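You operate a simulated robot arm through the tools that you are given. There is no shell and no other tool. Be economical: measure what you need, move in short steps, check, and stop when the job is done.

Carry out the task below with a simulated robot arm. There is one attempt and no reset: what you move stays moved.

JOB
Clip the three pegs onto the thick bar and push their tray up to it.
Fine: blue peg in the middle, pink toward the basket, yellow toward the other end, about 6 cm apart. Nothing pinched, dropped or knocked over.
Where things are to end (x, y in the base frame): peg tray within 40 mm of [410, 230].

The check looks at the end state, three seconds after you hand in, the way a careful person would. Anything else that was tipped, shoved, dropped, spilled or broken makes it a failure.

ROBOT AND FRAMES
A 7-joint arm with a two-finger parallel gripper, fixed in place. Base frame: the origin is at the foot of the arm, x ahead of it, y to its left, z up; the work surface is at about z = 3. Lengths are in mm, angles in degrees, forces in N, time in s.
With the tool pointing down near the work surface it reaches from about 220 to 580 mm from the base axis. Its first joint turns from -66.0 to 66.0 degrees. Payload 2.5 kg.
The TCP is the grasp point between the finger pads, 23 mm short of the fingertips. In the tool frame z runs along the fingers and y along their closing line. Largest opening 94 mm; finger width 38, thickness 10; the body of the gripper, 54 by 96 mm, starts 39 mm behind the TCP.
Orientation is that of the tool frame in the base frame, as a unit quaternion [x, y, z, w]. With the fingers straight down and closing along the base's y, the tool's x points along the base's -x, its y along +y and its z along -z.

CONTROLS
- The arm moves only by the tool servo_tool. Its argument "increments" is text: rows parted by semicolons, each of 7 numbers parted by spaces: the shift along the base's x, y, z in units of 400 mm (1.0 is 400 mm), then the turn, a rotation vector about the base's x, y, z in units of 90 degrees (1.0 is 90 degrees), then the gripper command, from -1 (fully open) to 1 (shut), values between in proportion. In form: x y z wx wy wz grip; .... A call has 1 to 12 rows; each row is the pose to reach, as a shift and turn from the pose commanded when the call began. A call with a number of a shift or a turn outside -1 to 1 is refused whole. Each row takes 0.2 s and may step no farther than 50 mm and 8.6 degrees from the row before; otherwise, or with a gripper value out of range, the whole call is refused. Where a pose cannot be reached the arm comes as near as it can. A force on the tool above 40 N (or 10 N above the force at the start of the call, whichever is more), or a blocked arm, ends the call early, and 0.2 s more pass. Each finger travels about 108 mm/s and halts on what it meets, pressing with about 44 N; the grip force reading is that of the motor and also rises with nothing between the fingers. The clock runs only during rows and for 0.2 s after the last one: add rows that repeat a pose to give the fingers time. It gives the time, the measured TCP pose, the force on the tool (base axes), the opening and the grip force at its end, in the units of the frame above (readings bear some noise), with the torque about the TCP (base axes, N m) and any sound that the robot's microphone picked up.
- Cameras (640 x 400 px; columns grow to the right, rows downward): "scene" is fixed at [118.5, -391.2, 572.9]; the picture's right is [0.85, -0.52, 0.00], its down [-0.19, -0.30, -0.93] and it looks along [0.49, 0.80, -0.36] (base axes); focal length 318 px, centre (320, 200). "wrist" rides on the gripper at [86, 16, -74] in the tool frame; the picture's right is [-0.18, 0.98, 0.00], its down [-0.58, -0.11, -0.81] and it looks along [-0.79, -0.15, 0.59] (tool axes); focal length 243 px, centre (320, 200). There is no depth. A picture from a camera that has moved, and an enlarged one, comes with that camera's place and axes in the base frame and with its lens. The place of the scene camera against the robot may be out by one fixed shift of up to 18 mm in any direction.
- camera(camera): a new picture of that camera. No time passes.
- inspect(camera, box): a new picture of the part [left, top, right, bottom] of that camera's present view, enlarged. No time passes.
- close_job(): hands the job in; it is judged then, once.

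Go step by step. Nothing tells you positions but the pictures and the camera data: compare them with the known pose of the tool, close in by small moves and look again before you grip or let go. The budget is 120 turns and 64 pictures, counting those below and the enlarged ones. Unless the task says otherwise, let go and move clear before handing in, and close with one line.

The tools are called after "Call:" as a command line: name --argument value ..., lists and objects as JSON in quotes. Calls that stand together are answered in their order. servo_tool: Moves the arm, as the interface text tells. Its arguments: {"type":"object","properties":{"increments":{"type":"string"}},"required":["increments"]} The other tools are called the same way: camera (camera) takes a picture; inspect (camera, box) takes an enlarged picture of a part of a camera's view; close_job () hands the job in.

At the start:

```text
time_s: 0.0
tcp_pos: [372.7, 249.1, 326.9]
orientation: [-0.001, 1.0, -0.001, -0.001]
wrist_force: [0.3, -0.2, -0.3]
moment: [-0.01, -0.01, -0.01]
finger_gap: 94.0
finger_force: 0.0
```

scene: 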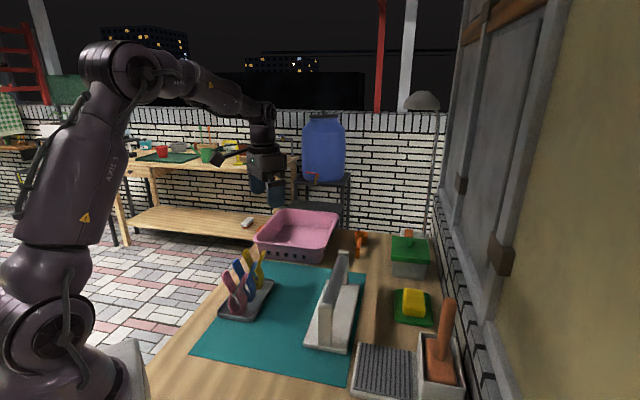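
wrist: 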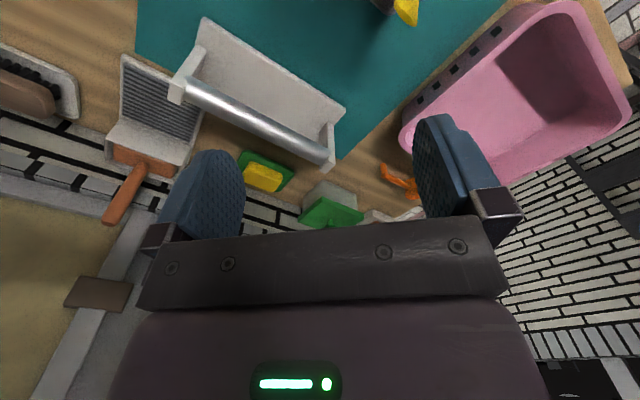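

I see a tray with three pegs, a rack with a metal bar, and a pink basket. I'll zoom in on the pegs and the bar to measure them.

Call:
inspect --camera "scene" --box '[200, 230, 300, 330]'

Call:
inspect --camera "scene" --box '[190, 230, 382, 360]'

```text
4.00 times, centred on (250, 280) of scene
camera zoom: at [118.5, -391.2, 572.9], right [0.85, -0.52, 0.0], down [-0.19, -0.3, -0.93], along [0.49, 0.8, -0.36], focal length 1274 px, centre (600, -120)
```

zoom: 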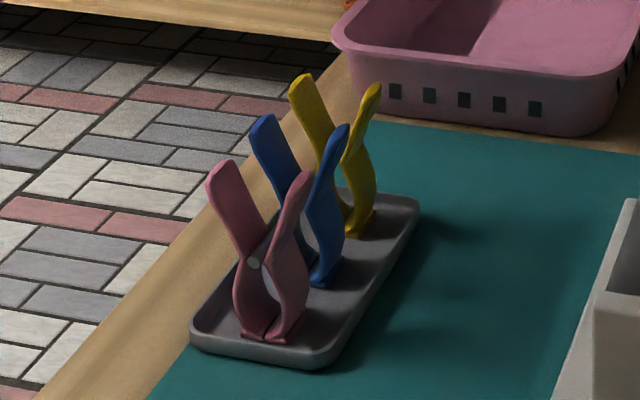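

```text
3.08 times, centred on (286, 295) of scene
camera zoom: at [118.5, -391.2, 572.9], right [0.85, -0.52, 0.0], down [-0.19, -0.3, -0.93], along [0.49, 0.8, -0.36], focal length 980 px, centre (425, -92)
```

zoom: 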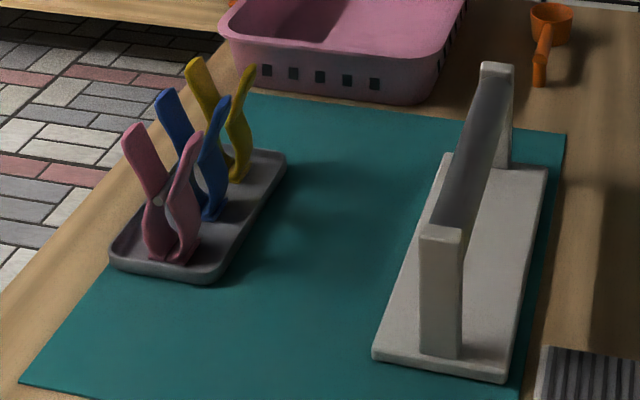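

The table layout looks turned about 45° in the base frame: the tray is around (329, 331) and the rack around (500, 161). I'll turn the gripper to match and look at the pegs with the wrist camera.

Call:
servo_tool --increments "-0.047 -0.004 -0.032 0 0 0.083 -1; -0.094 -0.008 -0.064 0 0 0.167 -1; -0.141 -0.012 -0.096 0 0 0.25 -1; -0.188 -0.015 -0.128 0 0 0.333 -1; -0.235 -0.019 -0.16 0 0 0.417 -1; -0.2825 -0.0225 -0.1925 0 0 0.5 -1; -0.2825 -0.0225 -0.1925 0 0 0.5 -1"

Call:
camera --camera "wrist"

```text
time_s: 1.6
tcp_pos: [258.8, 239.6, 250.2]
orientation: [-0.385, 0.923, 0.0, 0.0]
wrist_force: [0.6, -0.2, 0.7]
moment: [0.03, 0.0, 0.01]
finger_gap: 94.1
finger_force: 0.1
```

```text
59 pictures are left
camera wrist: at [186.5, 189.4, 324.4], right [-0.57, 0.82, 0.0], down [0.49, 0.34, 0.81], along [0.66, 0.46, -0.59], focal length 243 px, centre (320, 200)
```

wrist: 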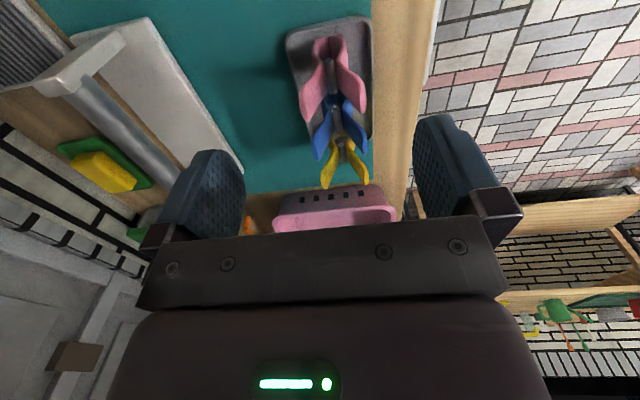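

The pegs are ahead, spread across the tray. I'll zoom in on the tray and the bar to measure.

Call:
inspect --camera "wrist" --box '[270, 0, 400, 200]'

Call:
inspect --camera "wrist" --box '[20, 0, 260, 200]'

```text
2.00 times, centred on (335, 100) of wrist
camera zoom: at [186.5, 189.4, 324.4], right [-0.57, 0.82, 0.0], down [0.49, 0.34, 0.81], along [0.66, 0.46, -0.59], focal length 485 px, centre (290, 400)
```

zoom: 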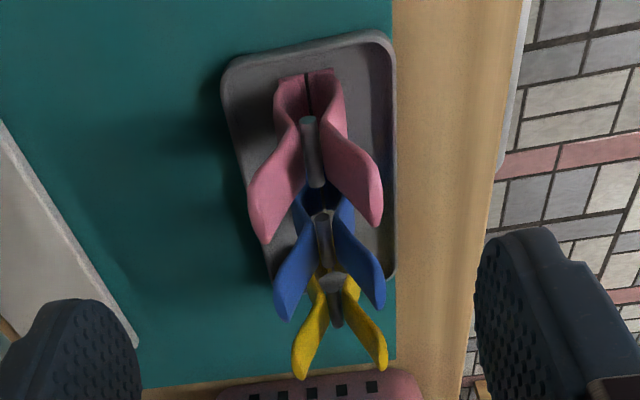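

```text
2.00 times, centred on (140, 100) of wrist
camera zoom: at [186.5, 189.4, 324.4], right [-0.57, 0.82, 0.0], down [0.49, 0.34, 0.81], along [0.66, 0.46, -0.59], focal length 485 px, centre (680, 400)
```

zoom: 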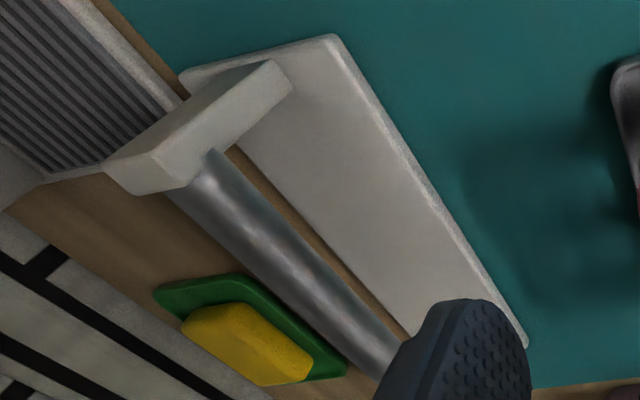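

Pink's peg is nearest and the tray centre is about (321, 308). I need the heights and widths of the pegs, so I'll take a tight scene zoom of the pegs and the bar.

Call:
inspect --camera "scene" --box '[215, 240, 275, 325]'

Call:
inspect --camera "scene" --box '[295, 240, 370, 360]'

```text
4.71 times, centred on (245, 282) of scene
camera zoom: at [118.5, -391.2, 572.9], right [0.85, -0.52, 0.0], down [-0.19, -0.3, -0.93], along [0.49, 0.8, -0.36], focal length 1498 px, centre (673, -188)
```

zoom: 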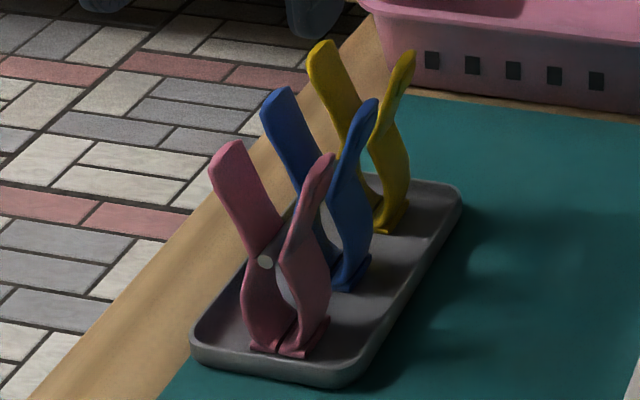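

```text
3.33 times, centred on (332, 300) of scene
camera zoom: at [118.5, -391.2, 572.9], right [0.85, -0.52, 0.0], down [-0.19, -0.3, -0.93], along [0.49, 0.8, -0.36], focal length 1061 px, centre (278, -133)
```

zoom: 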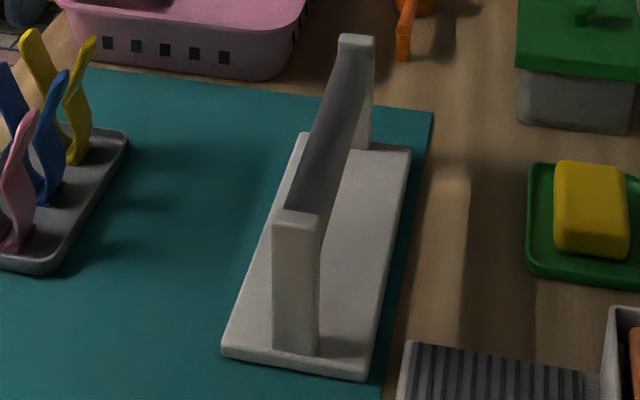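

Pegs are at roughly (283,270), (321,307) and (358,342), about 130 tall; the rack centre is about (491,142) with the bar near z 100. I'll move over the pink peg.

Call:
servo_tool --increments "0.03 0.037 -0.06 0 0 0 -1; 0.06 0.075 -0.125 0 0 0 -1; 0.06 0.075 -0.125 0 0 0 -1"

Call:
camera --camera "wrist"

Call:
inspect --camera "scene" --box '[195, 190, 315, 325]'

```text
time_s: 2.4
tcp_pos: [284.1, 270.2, 200.0]
orientation: [-0.382, 0.924, 0.0, 0.0]
wrist_force: [-0.1, 0.1, 0.5]
moment: [-0.03, -0.01, 0.01]
finger_gap: 93.8
finger_force: 0.1
```

```text
54 pictures are left
camera wrist: at [210.7, 220.3, 273.9], right [-0.57, 0.82, 0.0], down [0.49, 0.33, 0.81], along [0.67, 0.46, -0.59], focal length 243 px, centre (320, 200)
```

wrist: 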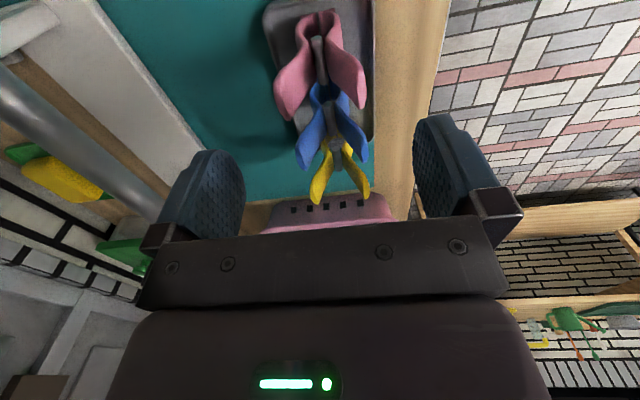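

```text
2.96 times, centred on (255, 258) of scene
camera zoom: at [118.5, -391.2, 572.9], right [0.85, -0.52, 0.0], down [-0.19, -0.3, -0.93], along [0.49, 0.8, -0.36], focal length 944 px, centre (513, 30)
```

zoom: 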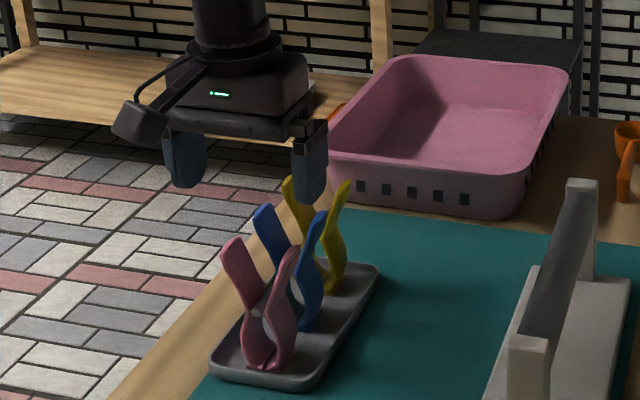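

The gripper is centred over the pink peg (tips at about ±27 across). I'll descend and squeeze partway.

Call:
servo_tool --increments "0 0 -0.07 0 0 0 -1; 0 0 -0.14 0 0 0 -1; 0 0 -0.2125 0 0 0 -1; 0 0 -0.2125 0 0 0 -0.4; 0 0 -0.2125 0 0 0 0; 0 0 -0.2125 0 0 0 0.1; 0 0 -0.2125 0 0 0 0.1"

Call:
camera --camera "wrist"

Call:
inspect --camera "scene" --box '[200, 220, 290, 325]'

```text
time_s: 4.0
tcp_pos: [283.0, 270.2, 114.5]
orientation: [-0.383, 0.924, 0.0, 0.0]
wrist_force: [-1.0, 0.2, 0.0]
moment: [-0.02, 0.01, 0.0]
finger_gap: 39.9
finger_force: 3.6
```

```text
52 pictures are left
camera wrist: at [210.4, 219.7, 188.7], right [-0.57, 0.82, 0.0], down [0.49, 0.33, 0.81], along [0.66, 0.46, -0.59], focal length 243 px, centre (320, 200)
```

wrist: 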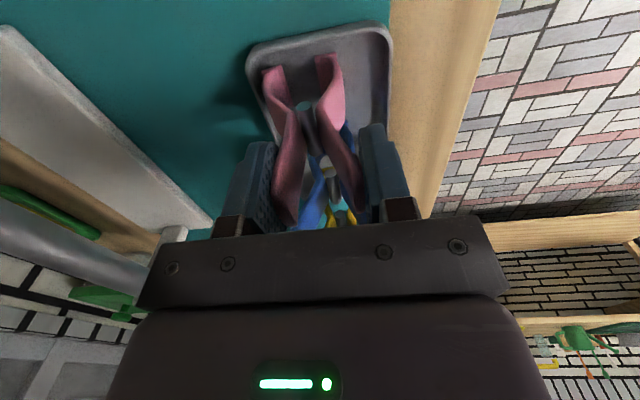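

```text
3.81 times, centred on (245, 272) of scene
camera zoom: at [118.5, -391.2, 572.9], right [0.85, -0.52, 0.0], down [-0.19, -0.3, -0.93], along [0.49, 0.8, -0.36], focal length 1213 px, centre (606, -76)
```

zoom: 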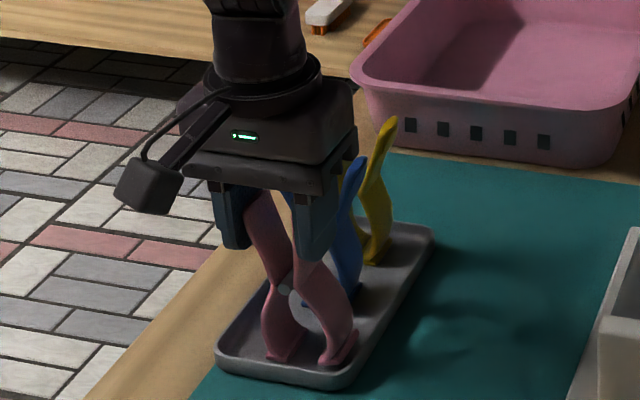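

The pink peg's jaws open as the handles are squeezed. I'll squeeze a little more and lift it straight up.

Call:
servo_tool --increments "0 0 0 0 0 0 0.25; 0 0 0 0 0 0 0.35; 0 0 0.03 0 0 0 0.35; 0 0 0.1 0 0 0 0.35; 0 0 0.2 0 0 0 0.35; 0 0 0.3 0 0 0 0.35; 0 0 0.375 0 0 0 0.35; 0 0 0.375 0 0 0 0.35"

Call:
camera --camera "wrist"

Call:
inspect --camera "scene" --box '[200, 160, 320, 325]'

```text
time_s: 5.8
tcp_pos: [283.5, 270.5, 265.8]
orientation: [-0.383, 0.924, 0.0, 0.0]
wrist_force: [-0.3, -0.7, -0.4]
moment: [0.01, -0.03, 0.01]
finger_gap: 28.2
finger_force: 3.7
```

```text
50 pictures are left
camera wrist: at [210.1, 220.8, 339.6], right [-0.57, 0.82, 0.0], down [0.49, 0.33, 0.81], along [0.66, 0.46, -0.59], focal length 243 px, centre (320, 200)
```

wrist: 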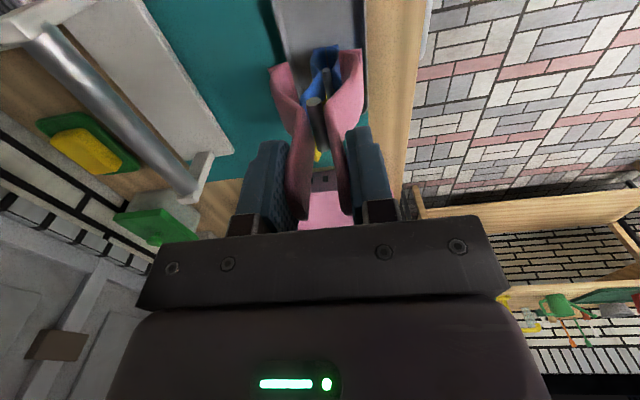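

```text
2.42 times, centred on (260, 242) of scene
camera zoom: at [118.5, -391.2, 572.9], right [0.85, -0.52, 0.0], down [-0.19, -0.3, -0.93], along [0.49, 0.8, -0.36], focal length 772 px, centre (466, 97)
```

zoom: 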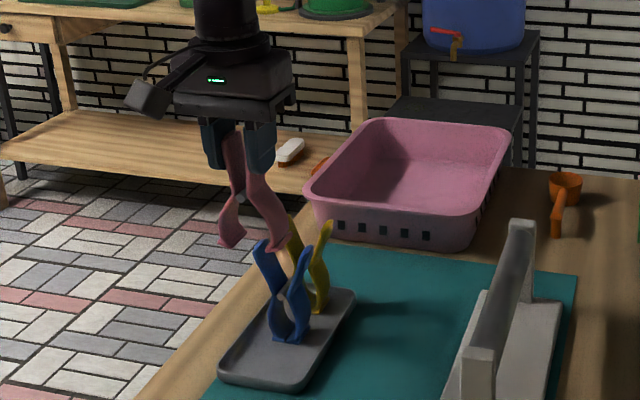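

The pink peg is held with its mouth wide open. I'll zoom in on the bar from here to fix its line and height.

Call:
inspect --camera "wrist" --box '[0, 0, 240, 220]'

```text
1.82 times, centred on (120, 110) of wrist
camera zoom: at [210.1, 220.8, 339.6], right [-0.57, 0.82, 0.0], down [0.49, 0.33, 0.81], along [0.66, 0.46, -0.59], focal length 441 px, centre (684, 364)
```

zoom: 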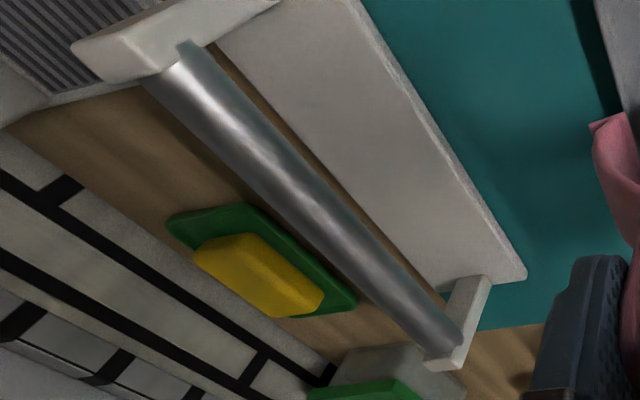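

The bar runs from about (417,68) to (562,220) at z≈98. I'll carry the peg over the middle of the bar, still high, and check alignment looking along it.

Call:
servo_tool --increments "0.086 -0.053 0 0 0 0 0.35; 0.172 -0.105 0 0 0 0 0.35; 0.258 -0.158 0 0 0 0 0.35; 0.344 -0.211 0 0 0 0 0.35; 0.43 -0.264 0 0 0 0 0.35; 0.516 -0.316 0 0 0 0 0.35; 0.516 -0.316 0 0 0 0 0.35; 0.516 -0.316 0 0 0 0 0.35"

Call:
camera --camera "wrist"

Call:
inspect --camera "wrist" --box '[260, 0, 400, 200]'

```text
time_s: 7.6
tcp_pos: [490.4, 144.4, 265.6]
orientation: [-0.383, 0.924, -0.001, 0.0]
wrist_force: [0.9, 0.6, -0.2]
moment: [0.03, 0.01, -0.02]
finger_gap: 28.2
finger_force: 4.4
```

```text
47 pictures are left
camera wrist: at [417.2, 93.9, 338.9], right [-0.57, 0.82, 0.0], down [0.49, 0.33, 0.81], along [0.66, 0.46, -0.59], focal length 243 px, centre (320, 200)
```

wrist: 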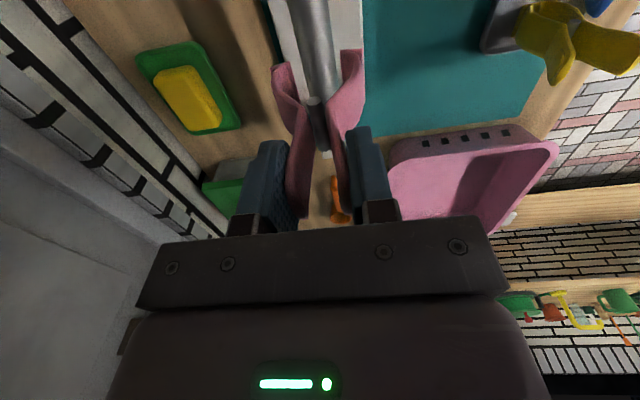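

```text
2.00 times, centred on (330, 100) of wrist
camera zoom: at [417.2, 93.9, 338.9], right [-0.57, 0.82, 0.0], down [0.49, 0.33, 0.81], along [0.66, 0.46, -0.59], focal length 485 px, centre (300, 400)
```

zoom: 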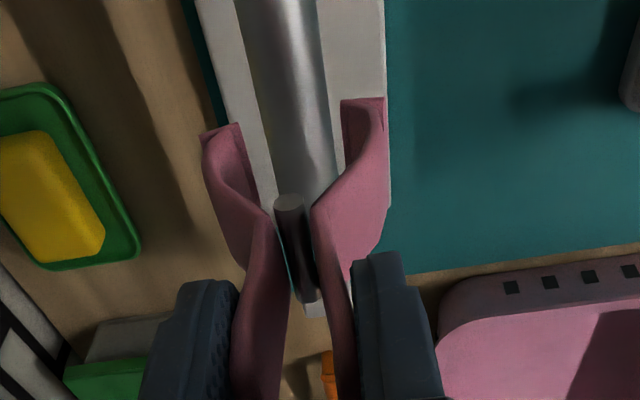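

The bar lies under the open mouth and is about 30 mm thick, so the margin is small. I'll zoom in for exact edges.

Call:
inspect --camera "wrist" --box '[270, 0, 370, 62]'

Call:
inspect --camera "wrist" --box '[270, 30, 380, 100]'

```text
6.40 times, centred on (320, 31) of wrist
camera zoom: at [417.2, 93.9, 338.9], right [-0.57, 0.82, 0.0], down [0.49, 0.33, 0.81], along [0.66, 0.46, -0.59], focal length 1553 px, centre (320, 1282)
```

zoom: 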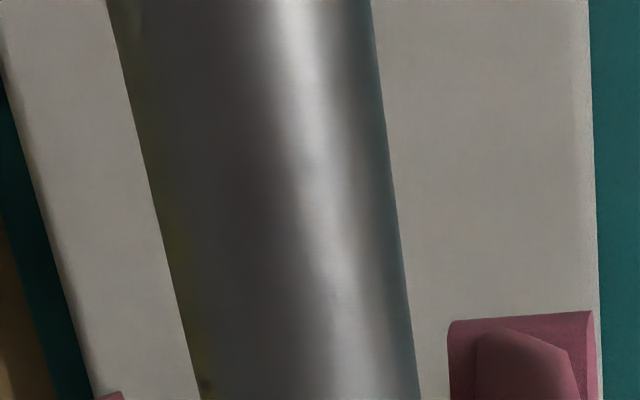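

```text
5.71 times, centred on (325, 65) of wrist
camera zoom: at [417.2, 93.9, 338.9], right [-0.57, 0.82, 0.0], down [0.49, 0.33, 0.81], along [0.66, 0.46, -0.59], focal length 1386 px, centre (291, 971)
```

zoom: 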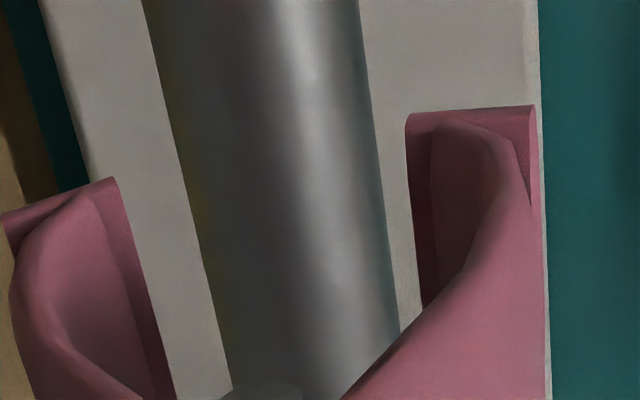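

The bar is about 32 mm thick, so I'll open the mouth a bit more and shift about 3 mm across. Then I'll move 60 mm along toward the basket and check again.

Call:
servo_tool --increments "0 0 0 0 0 0 0.45; 0.04 0.035 0 0 0 0 0.5; 0.08 0.07 0 0 0 0 0.5; 0.1125 0.0995 0 0 0 0 0.5; 0.1125 0.0995 0 0 0 0 0.5; 0.1125 0.0995 0 0 0 0 0.5"

Call:
inspect --camera "wrist" --box '[255, 0, 385, 160]'

```text
time_s: 9.0
tcp_pos: [534.7, 184.0, 264.7]
orientation: [-0.383, 0.924, 0.001, 0.001]
wrist_force: [-0.5, -0.6, -0.6]
moment: [0.01, 0.02, 0.0]
finger_gap: 26.0
finger_force: 5.2
```

```text
2.50 times, centred on (320, 80) of wrist
camera zoom: at [461.7, 133.9, 338.9], right [-0.57, 0.82, 0.0], down [0.49, 0.33, 0.81], along [0.67, 0.46, -0.59], focal length 606 px, centre (320, 500)
```

zoom: 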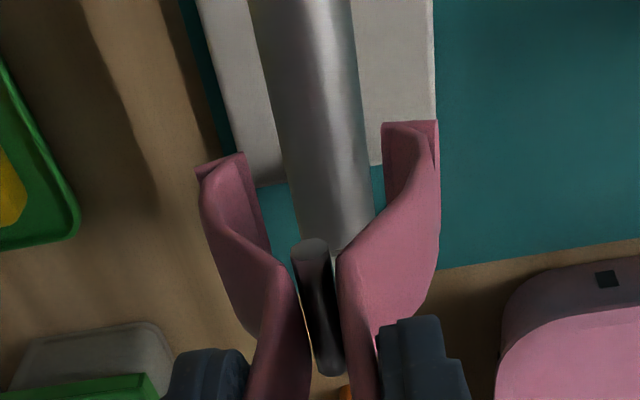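

The mouth (about 40 mm) is centred on the bar within about 0.5 mm. I'll lower it onto the bar.

Call:
servo_tool --increments "0 0 -0.06 0 0 0 0.5; 0 0 -0.11 0 0 0 0.5; 0 0 -0.15 0 0 0 0.5; 0 0 -0.185 0 0 0 0.5; 0 0 -0.21 0 0 0 0.5; 0 0 -0.21 0 0 0 0.5"

Call:
inspect --camera "wrist" --box '[255, 0, 385, 200]'

Call:
inspect --camera "scene" --box '[295, 210, 385, 310]'

```text
time_s: 10.4
tcp_pos: [536.3, 183.3, 180.9]
orientation: [-0.382, 0.924, 0.0, 0.001]
wrist_force: [0.7, 0.5, 0.3]
moment: [0.0, -0.02, -0.02]
finger_gap: 26.0
finger_force: 5.0
```

```text
2.00 times, centred on (320, 100) of wrist
camera zoom: at [462.1, 133.9, 254.7], right [-0.57, 0.82, 0.0], down [0.49, 0.33, 0.81], along [0.66, 0.46, -0.59], focal length 485 px, centre (320, 400)
```

zoom: 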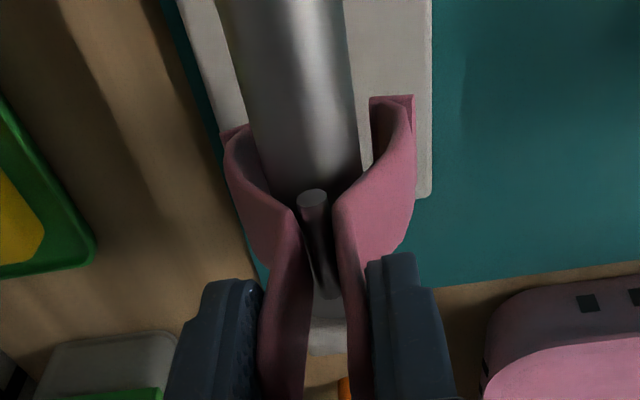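

```text
4.00 times, centred on (340, 260) of scene
camera zoom: at [118.5, -391.2, 572.9], right [0.85, -0.52, 0.0], down [-0.19, -0.3, -0.93], along [0.49, 0.8, -0.36], focal length 1274 px, centre (240, -40)
```

zoom: 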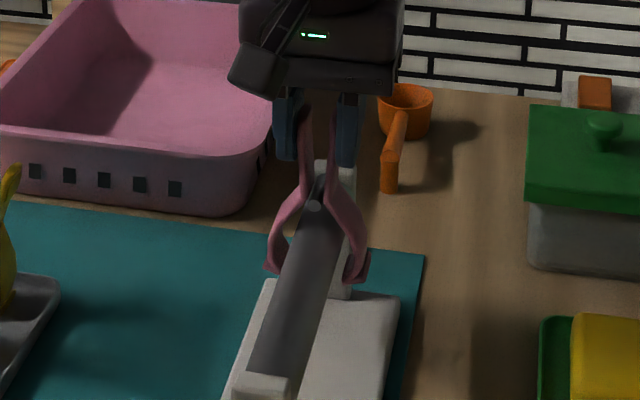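

The jaws straddle the bar with no contact yet. I'll go down a little more in small steps.

Call:
servo_tool --increments "0 0 -0.008 0 0 0 0.5; 0 0 -0.016 0 0 0 0.5; 0 0 -0.024 0 0 0 0.5; 0 0 -0.024 0 0 0 0.5"

Call:
inspect --camera "scene" --box '[305, 220, 355, 300]'

```text
time_s: 11.4
tcp_pos: [533.3, 183.4, 170.8]
orientation: [-0.383, 0.924, 0.0, 0.0]
wrist_force: [-0.2, 0.4, -0.4]
moment: [0.0, 0.03, -0.02]
finger_gap: 26.1
finger_force: 5.1
```

```text
5.00 times, centred on (330, 260) of scene
camera zoom: at [118.5, -391.2, 572.9], right [0.85, -0.52, 0.0], down [-0.19, -0.3, -0.93], along [0.49, 0.8, -0.36], focal length 1592 px, centre (270, -100)
```

zoom: 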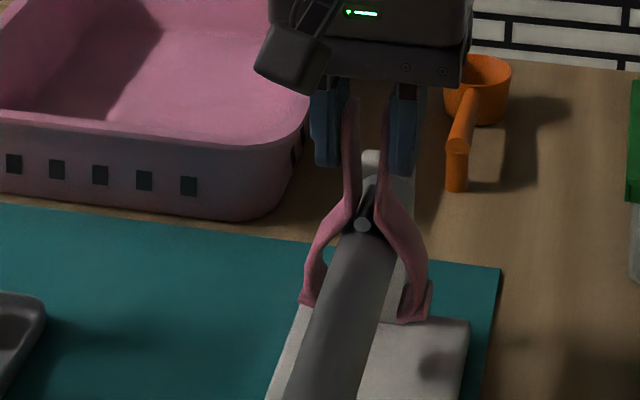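

The bar now sits up in the jaws just below the pivot. I'll release slowly.

Call:
servo_tool --increments "0 0 0 0 0 0 0.35; 0 0 0 0 0 0 0.25; 0 0 0 0 0 0 0.15; 0 0 0 0 0 0 0; 0 0 0 0 0 0 -0.2; 0 0 0 0 0 0 -0.5; 0 0 0 0 0 0 -1; 0 0 0 0 0 0 -1"

Call:
inspect --camera "scene" --box '[305, 220, 355, 300]'

Call:
camera --camera "wrist"

```text
time_s: 13.2
tcp_pos: [534.5, 183.2, 170.6]
orientation: [-0.382, 0.924, -0.001, -0.001]
wrist_force: [-1.0, 0.5, 0.0]
moment: [0.01, 0.01, -0.02]
finger_gap: 93.8
finger_force: 0.2
```

```text
5.00 times, centred on (330, 260) of scene
camera zoom: at [118.5, -391.2, 572.9], right [0.85, -0.52, 0.0], down [-0.19, -0.3, -0.93], along [0.49, 0.8, -0.36], focal length 1592 px, centre (270, -100)
```

zoom: 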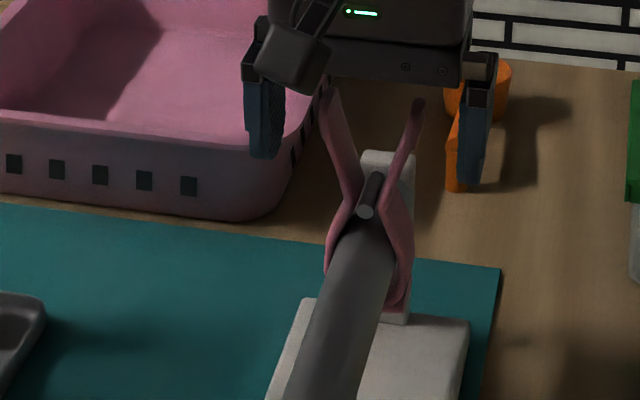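

```text
38 pictures are left
camera wrist: at [461.7, 133.7, 245.5], right [-0.57, 0.82, 0.0], down [0.49, 0.33, 0.81], along [0.67, 0.46, -0.59], focal length 243 px, centre (320, 200)
```

wrist: 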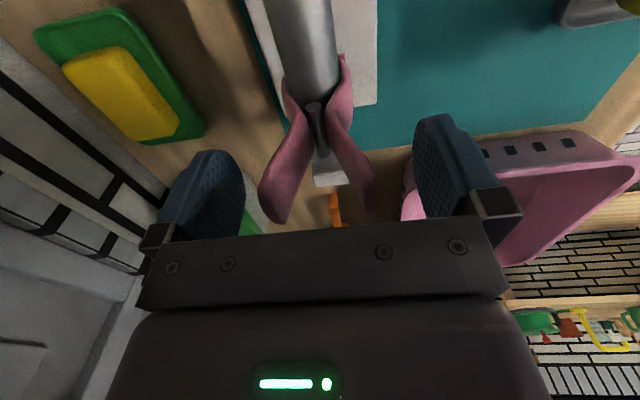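

Pink is clipped. I'll rise and go to above the blue peg.

Call:
servo_tool --increments "0 0 0.11 0 0 0 -1; 0 0 0.22 0 0 0 -1; -0.089 0.051 0.235 0 0 0 -1; -0.178 0.103 0.235 0 0 0 -1; -0.267 0.154 0.235 0 0 0 -1; -0.356 0.206 0.235 0 0 0 -1; -0.445 0.257 0.235 0 0 0 -1; -0.535 0.309 0.18 0 0 0 -1; -0.535 0.309 0.0725 0 0 0 -1; -0.535 0.309 0.0725 0 0 0 -1; -0.535 0.309 0.0725 0 0 0 -1"

Call:
inspect --camera "wrist" --box '[240, 0, 400, 200]'

```text
time_s: 15.6
tcp_pos: [321.2, 307.4, 199.8]
orientation: [-0.383, 0.924, -0.001, 0.0]
wrist_force: [-0.7, -0.8, -0.3]
moment: [0.01, 0.0, 0.03]
finger_gap: 94.0
finger_force: 0.1
```

```text
2.00 times, centred on (320, 100) of wrist
camera zoom: at [248.0, 257.1, 273.9], right [-0.57, 0.82, 0.0], down [0.49, 0.33, 0.81], along [0.67, 0.46, -0.59], focal length 485 px, centre (320, 400)
```

zoom: 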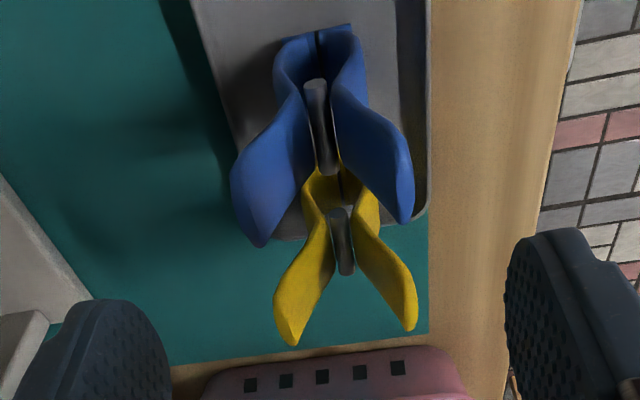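

Blue is lined up the same way pink was. I'll descend, squeeze and lift.

Call:
servo_tool --increments "0 0 -0.07 0 0 0 -1; 0 0 -0.14 0 0 0 -1; 0 0 -0.2125 0 0 0 -1; 0 0 -0.2125 0 0 0 -0.4; 0 0 -0.2125 0 0 0 0; 0 0 -0.2125 0 0 0 0.1; 0 0 -0.2125 0 0 0 0.3; 0 0 -0.2125 0 0 0 0.5; 0 0 -0.2125 0 0 0 0.5"

Call:
camera --camera "wrist"

```text
time_s: 17.6
tcp_pos: [321.2, 306.3, 115.5]
orientation: [-0.383, 0.924, 0.0, 0.0]
wrist_force: [-0.2, -0.2, -0.5]
moment: [-0.03, 0.02, 0.01]
finger_gap: 21.5
finger_force: 4.5
```

```text
36 pictures are left
camera wrist: at [248.1, 256.8, 189.0], right [-0.57, 0.82, 0.0], down [0.49, 0.33, 0.81], along [0.67, 0.46, -0.59], focal length 243 px, centre (320, 200)
```

wrist: 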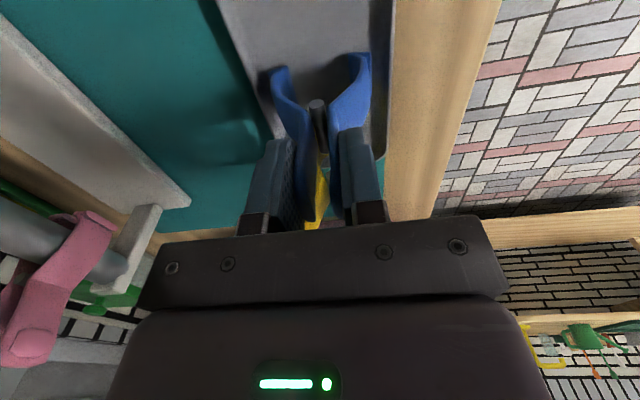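

Blue is gripped with its mouth wide open. I'll lift it and carry it over the middle of the bar.

Call:
servo_tool --increments "0 0 0.03 0 0 0 0.5; 0 0 0.1 0 0 0 0.5; 0 0 0.2 0 0 0 0.5; 0 0 0.3 0 0 0 0.5; 0 0 0.375 0 0 0 0.5; 0.0713 -0.069 0.375 0 0 0 0.5; 0.1427 -0.138 0.375 0 0 0 0.5; 0.214 -0.207 0.375 0 0 0 0.5; 0.285 -0.276 0.375 0 0 0 0.5; 0.357 -0.345 0.375 0 0 0 0.5; 0.428 -0.414 0.375 0 0 0 0.5; 0.428 -0.414 0.375 0 0 0 0.5"

Call:
inspect --camera "wrist" --box '[255, 0, 385, 200]'

```text
time_s: 20.2
tcp_pos: [491.9, 140.4, 265.5]
orientation: [-0.383, 0.924, 0.0, 0.0]
wrist_force: [0.2, 0.5, -0.1]
moment: [0.0, 0.0, 0.01]
finger_gap: 21.3
finger_force: 4.3
```

```text
2.00 times, centred on (320, 100) of wrist
camera zoom: at [418.1, 91.0, 339.5], right [-0.57, 0.82, 0.0], down [0.49, 0.33, 0.81], along [0.66, 0.46, -0.59], focal length 485 px, centre (320, 400)
```

zoom: 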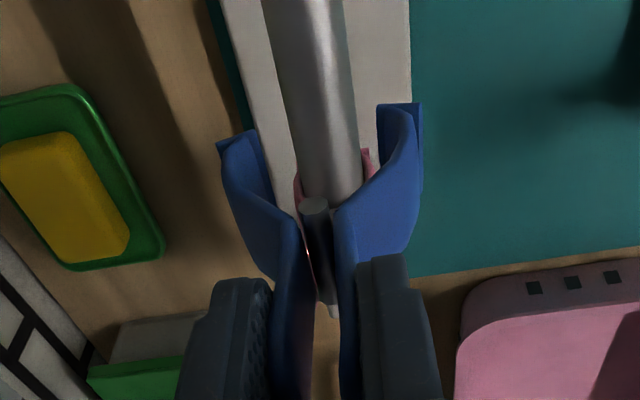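

Blue's mouth is centred within 2 mm of the bar. I'll adjust slightly and lower it to the same height as pink.

Call:
servo_tool --increments "0.0025 -0.0025 -0.06 0 0 0 0.5; 0.0025 -0.0025 -0.11 0 0 0 0.5; 0.0025 -0.0025 -0.15 0 0 0 0.5; 0.0025 -0.0025 -0.185 0 0 0 0.5; 0.0025 -0.0025 -0.21 0 0 0 0.5; 0.0025 -0.0025 -0.225 0 0 0 0.5; 0.0025 -0.0025 -0.235 0 0 0 0.5; 0.0025 -0.0025 -0.235 0 0 0 0.5"

Call:
inspect --camera "scene" --box '[295, 220, 365, 310]'

```text
time_s: 22.0
tcp_pos: [491.6, 141.2, 171.3]
orientation: [-0.383, 0.924, -0.001, 0.0]
wrist_force: [0.8, -0.6, -0.7]
moment: [0.02, 0.0, 0.0]
finger_gap: 21.6
finger_force: 4.6
```

```text
4.44 times, centred on (330, 265) of scene
camera zoom: at [118.5, -391.2, 572.9], right [0.85, -0.52, 0.0], down [-0.19, -0.3, -0.93], along [0.49, 0.8, -0.36], focal length 1415 px, centre (276, -89)
```

zoom: 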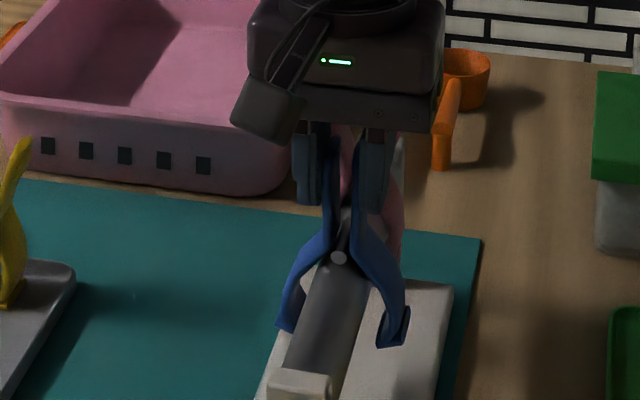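

Blue straddles the bar as pink did. I'll release it slowly, then rise.

Call:
servo_tool --increments "0 0 0 0 0 0 0.35; 0 0 0 0 0 0 0.25; 0 0 0 0 0 0 0.15; 0 0 0 0 0 0 0; 0 0 0 0 0 0 -0.2; 0 0 0 0 0 0 -0.5; 0 0 0 0 0 0 -1; 0 0 0 0 0 0 -1; 0 0 0.11 0 0 0 -1; 0 0 0.22 0 0 0 -1; 0 0 0.235 0 0 0 -1"

Call:
inspect --camera "scene" --box '[295, 220, 365, 310]'

```text
time_s: 24.4
tcp_pos: [492.6, 141.0, 265.4]
orientation: [-0.382, 0.924, 0.0, 0.0]
wrist_force: [0.3, -1.0, 0.2]
moment: [0.03, -0.01, 0.02]
finger_gap: 94.2
finger_force: 0.0
```

```text
4.44 times, centred on (330, 265) of scene
camera zoom: at [118.5, -391.2, 572.9], right [0.85, -0.52, 0.0], down [-0.19, -0.3, -0.93], along [0.49, 0.8, -0.36], focal length 1415 px, centre (276, -89)
```

zoom: 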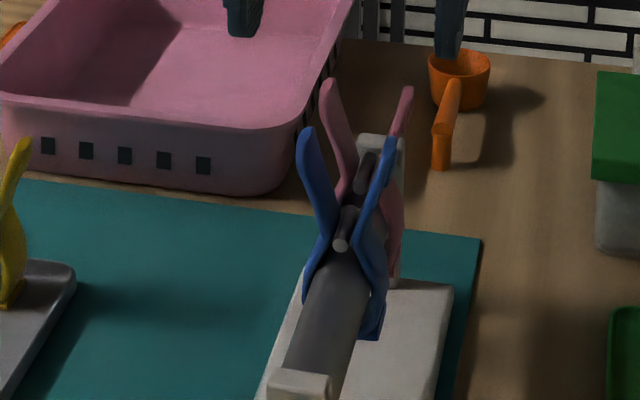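

Blue and pink are both clipped. Now I'll go over the yellow peg.

Call:
servo_tool --increments "-0.056 0.084 0 0 0 0 -1; -0.112 0.168 0 0 0 0 -1; -0.168 0.252 0 0 0 0 -1; -0.224 0.337 0 0 0 0 -1; -0.28 0.421 0 0 0 0 -1; -0.336 0.505 -0.05 0 0 0 -1; -0.336 0.505 -0.1625 0 0 0 -1; -0.336 0.505 -0.1625 0 0 0 -1; -0.336 0.505 -0.1625 0 0 0 -1"

Call:
inspect --camera "wrist" --box '[240, 0, 400, 200]'

```text
time_s: 26.4
tcp_pos: [356.8, 341.7, 200.2]
orientation: [-0.383, 0.924, 0.0, 0.0]
wrist_force: [-0.1, 0.2, -0.2]
moment: [0.01, 0.04, -0.04]
finger_gap: 93.9
finger_force: 0.0
```

```text
2.00 times, centred on (320, 100) of wrist
camera zoom: at [284.8, 291.6, 273.8], right [-0.57, 0.82, 0.0], down [0.49, 0.33, 0.81], along [0.67, 0.46, -0.59], focal length 485 px, centre (320, 400)
```

zoom: 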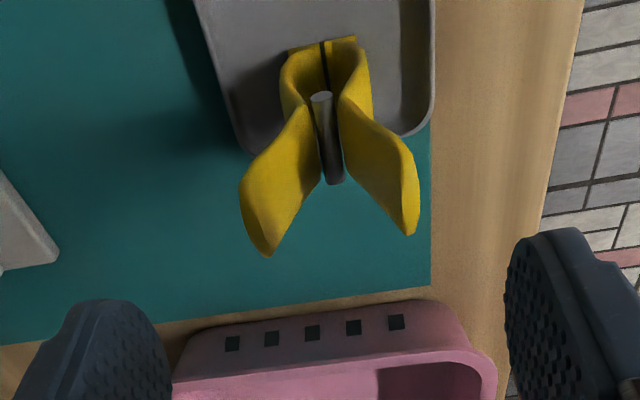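

Yellow is about 5 mm further along than assumed. I'll adjust, descend and squeeze.

Call:
servo_tool --increments "0.006 0.012 -0.07 0 0 0 -1; 0.006 0.012 -0.14 0 0 0 -1; 0.006 0.012 -0.2125 0 0 0 -1; 0.006 0.012 -0.2125 0 0 0 -0.4; 0.006 0.012 -0.2125 0 0 0 0; 0.006 0.012 -0.2125 0 0 0 0.1; 0.006 0.012 -0.2125 0 0 0 0.3; 0.006 0.012 -0.2125 0 0 0 0.5; 0.006 0.012 -0.2125 0 0 0 0.5"

Call:
camera --camera "wrist"

```text
time_s: 28.4
tcp_pos: [359.9, 346.2, 114.5]
orientation: [-0.382, 0.924, 0.0, 0.0]
wrist_force: [-0.8, 0.2, 0.2]
moment: [0.02, 0.0, -0.03]
finger_gap: 21.7
finger_force: 3.9
```

```text
31 pictures are left
camera wrist: at [287.5, 296.8, 189.6], right [-0.57, 0.82, 0.0], down [0.49, 0.33, 0.81], along [0.67, 0.46, -0.59], focal length 243 px, centre (320, 200)
```

wrist: 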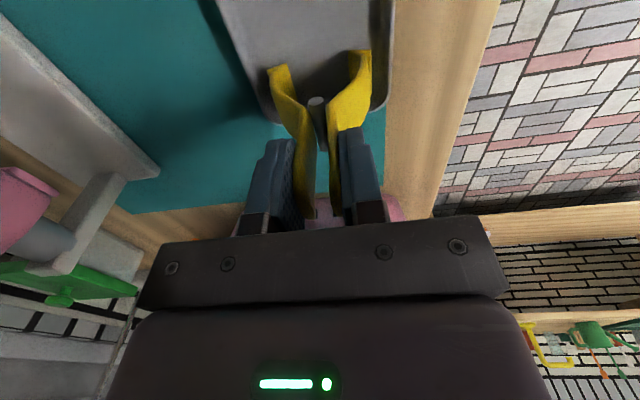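

Yellow is gripped. I'll lift it and carry it to the near end of the bar, keeping clear of blue.

Call:
servo_tool --increments "0 0 0.03 0 0 0 0.5; 0 0 0.1 0 0 0 0.5; 0 0 0.2 0 0 0 0.5; 0 0 0.3 0 0 0 0.5; 0 0 0.375 0 0 0 0.5; 0.013 -0.09 0.375 0 0 0 0.5; 0.026 -0.18 0.375 0 0 0 0.5; 0.039 -0.27 0.375 0 0 0 0.5; 0.052 -0.36 0.375 0 0 0 0.5; 0.064 -0.4525 0.375 0 0 0 0.5; 0.064 -0.4525 0.375 0 0 0 0.5"

Call:
servo_tool --increments "0.054 -0.055 0 0 0 0 0.5; 0.108 -0.11 0 0 0 0 0.5; 0.161 -0.1655 0 0 0 0 0.5; 0.161 -0.1655 0 0 0 0 0.5; 0.161 -0.1655 0 0 0 0 0.5"

Call:
inspect --camera "wrist" --box '[255, 0, 385, 200]'

```text
time_s: 30.8
tcp_pos: [386.4, 166.2, 264.3]
orientation: [-0.383, 0.924, 0.0, 0.0]
wrist_force: [0.0, 0.3, -0.3]
moment: [-0.03, -0.01, 0.01]
finger_gap: 21.9
finger_force: 4.2
```

```text
time_s: 32.0
tcp_pos: [451.2, 100.1, 265.2]
orientation: [-0.383, 0.924, 0.001, 0.001]
wrist_force: [-0.9, 0.2, -1.2]
moment: [-0.03, -0.03, 0.02]
finger_gap: 21.7
finger_force: 4.2
```

```text
2.00 times, centred on (320, 100) of wrist
camera zoom: at [377.6, 50.2, 339.7], right [-0.57, 0.82, 0.0], down [0.49, 0.33, 0.81], along [0.66, 0.46, -0.59], focal length 485 px, centre (320, 400)
```

zoom: 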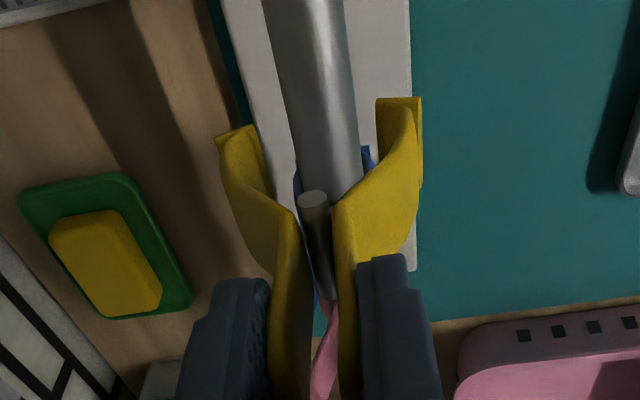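

The alignment matches blue's. I'll lower yellow onto the bar.

Call:
servo_tool --increments "0.0025 -0.0025 -0.06 0 0 0 0.5; 0.0025 -0.0025 -0.11 0 0 0 0.5; 0.0025 -0.0025 -0.15 0 0 0 0.5; 0.0025 -0.0025 -0.185 0 0 0 0.5; 0.0025 -0.0025 -0.21 0 0 0 0.5; 0.0025 -0.0025 -0.225 0 0 0 0.5; 0.0025 -0.0025 -0.235 0 0 0 0.5; 0.0025 -0.0025 -0.235 0 0 0 0.5"

Call:
inspect --camera "scene" --box '[290, 220, 370, 330]'

```text
time_s: 33.8
tcp_pos: [452.1, 99.4, 170.1]
orientation: [-0.383, 0.924, 0.0, 0.0]
wrist_force: [-0.7, -0.9, -0.4]
moment: [-0.03, 0.01, 0.02]
finger_gap: 21.3
finger_force: 4.3
```

```text
3.64 times, centred on (330, 275) of scene
camera zoom: at [118.5, -391.2, 572.9], right [0.85, -0.52, 0.0], down [-0.19, -0.3, -0.93], along [0.49, 0.8, -0.36], focal length 1158 px, centre (284, -73)
```

zoom: 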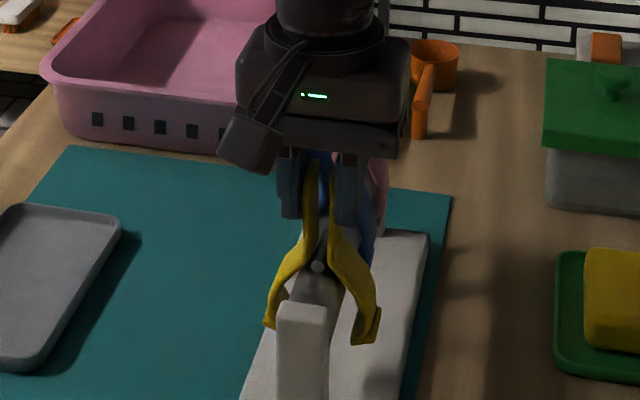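

Good. I'll release yellow and rise.

Call:
servo_tool --increments "0 0 0 0 0 0 0.35; 0 0 0 0 0 0 0.25; 0 0 0 0 0 0 0.15; 0 0 0 0 0 0 0; 0 0 0 0 0 0 -0.2; 0 0 0 0 0 0 -0.5; 0 0 0 0 0 0 -1; 0 0 0 0 0 0 -1; 0 0 0.11 0 0 0 -1; 0 0 0.22 0 0 0 -1; 0 0 0.235 0 0 0 -1"

Call:
inspect --camera "scene" --box '[290, 220, 370, 330]'

```text
time_s: 36.2
tcp_pos: [453.2, 99.0, 266.2]
orientation: [-0.382, 0.924, 0.0, 0.0]
wrist_force: [0.7, 0.0, 0.1]
moment: [-0.05, -0.01, -0.01]
finger_gap: 94.1
finger_force: 0.0
```

```text
3.64 times, centred on (330, 275) of scene
camera zoom: at [118.5, -391.2, 572.9], right [0.85, -0.52, 0.0], down [-0.19, -0.3, -0.93], along [0.49, 0.8, -0.36], focal length 1158 px, centre (284, -73)
```

zoom: 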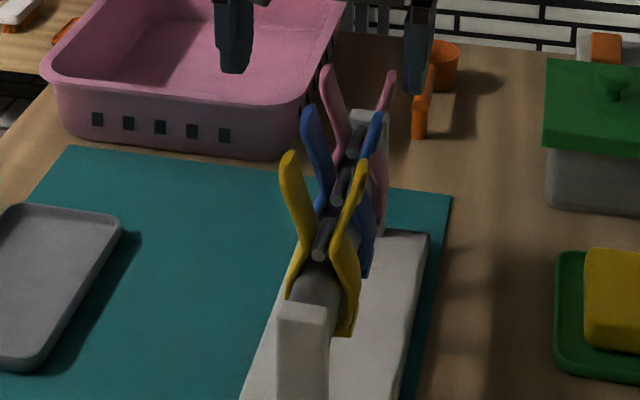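

All three pegs are clipped. I'll close the gripper and move to the far side of the tray to push it.

Call:
servo_tool --increments "-0.0575 0.083 0 0 0 0 -1; -0.115 0.165 0 0 0 0 0; -0.1725 0.248 0 0 0 0 1; -0.23 0.33 0 0 0 0 1; -0.2875 0.413 0 0 0 0 1; -0.345 0.496 0 0 0 0 1; -0.4025 0.578 0 0 0 0 1; -0.46 0.661 -0.05 0 0 0 1; -0.46 0.661 -0.17 0 0 0 1; -0.46 0.661 -0.29 0 0 0 1; -0.46 0.661 -0.4 0 0 0 1; -0.46 0.661 -0.4 0 0 0 1"

Call:
camera --camera "wrist"

Call:
inspect --camera "scene" --box '[180, 210, 380, 340]'

```text
time_s: 38.8
tcp_pos: [268.0, 363.8, 104.8]
orientation: [-0.383, 0.924, 0.0, 0.0]
wrist_force: [0.4, -1.1, -0.2]
moment: [0.0, -0.01, 0.0]
finger_gap: 0.2
finger_force: 42.4
```

```text
27 pictures are left
camera wrist: at [195.0, 313.3, 179.3], right [-0.57, 0.82, 0.0], down [0.49, 0.33, 0.81], along [0.67, 0.46, -0.59], focal length 243 px, centre (320, 200)
```

wrist: 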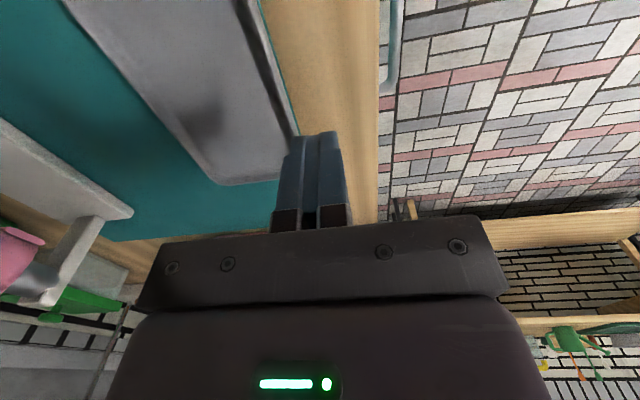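

```text
3.08 times, centred on (280, 275) of scene
camera zoom: at [118.5, -391.2, 572.9], right [0.85, -0.52, 0.0], down [-0.19, -0.3, -0.93], along [0.49, 0.8, -0.36], focal length 980 px, centre (443, -31)
```

zoom: 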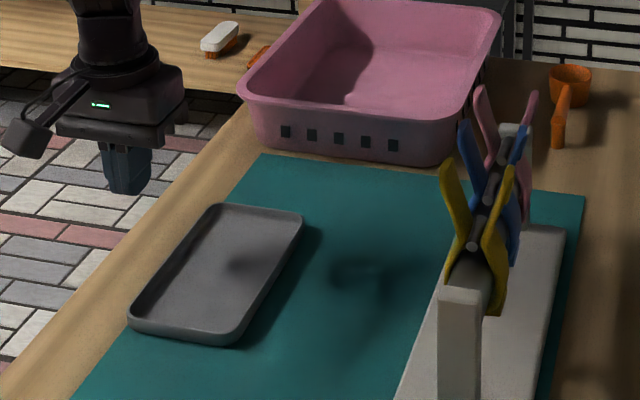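

The pusher is in place about 20 mm behind the tray's edge. I'll lower it and push the first part of the way.

Call:
servo_tool --increments "0 0 -0.09 0 0 0 1; 0 0 -0.155 0 0 0 1; 0 0 -0.185 0 0 0 1; 0 0 -0.185 0 0 0 1; 0.02 -0.02 -0.185 0 0 0 1; 0.04 -0.04 -0.185 0 0 0 1; 0.06 -0.06 -0.185 0 0 0 1; 0.08 -0.08 -0.185 0 0 0 1; 0.1 -0.1 -0.185 0 0 0 1; 0.12 -0.12 -0.185 0 0 0 1; 0.12 -0.12 -0.185 0 0 0 1"

Call:
inspect --camera "scene" --box '[180, 210, 380, 340]'

Call:
camera --camera "wrist"

```text
time_s: 41.2
tcp_pos: [315.9, 315.9, 30.7]
orientation: [-0.383, 0.924, 0.0, 0.0]
wrist_force: [-0.6, 0.2, 0.0]
moment: [0.0, 0.01, -0.02]
finger_gap: 0.1
finger_force: 42.3
```

```text
3.08 times, centred on (280, 275) of scene
camera zoom: at [118.5, -391.2, 572.9], right [0.85, -0.52, 0.0], down [-0.19, -0.3, -0.93], along [0.49, 0.8, -0.36], focal length 980 px, centre (443, -31)
```

zoom: 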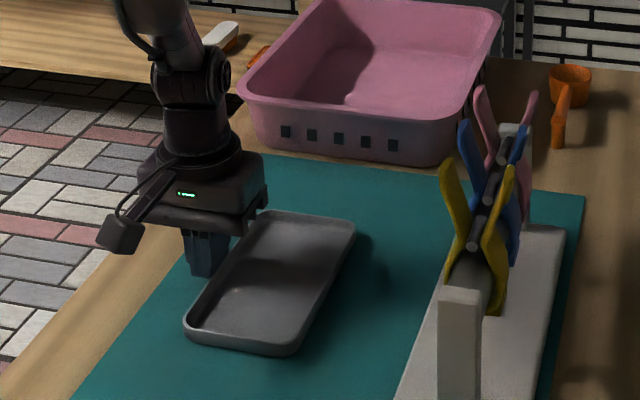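

```text
24 pictures are left
camera wrist: at [243.3, 264.9, 105.4], right [-0.57, 0.82, 0.0], down [0.49, 0.33, 0.81], along [0.67, 0.46, -0.59], focal length 243 px, centre (320, 200)
```

wrist: 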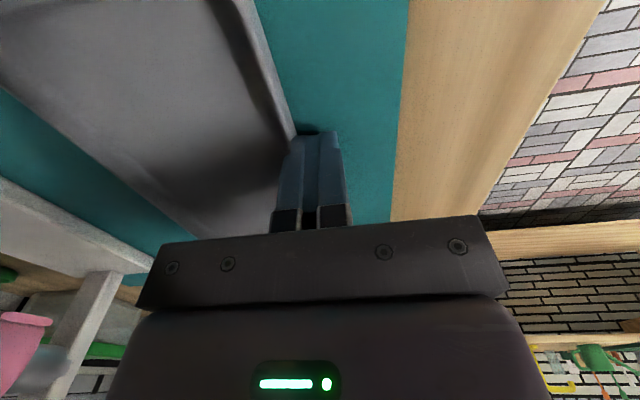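

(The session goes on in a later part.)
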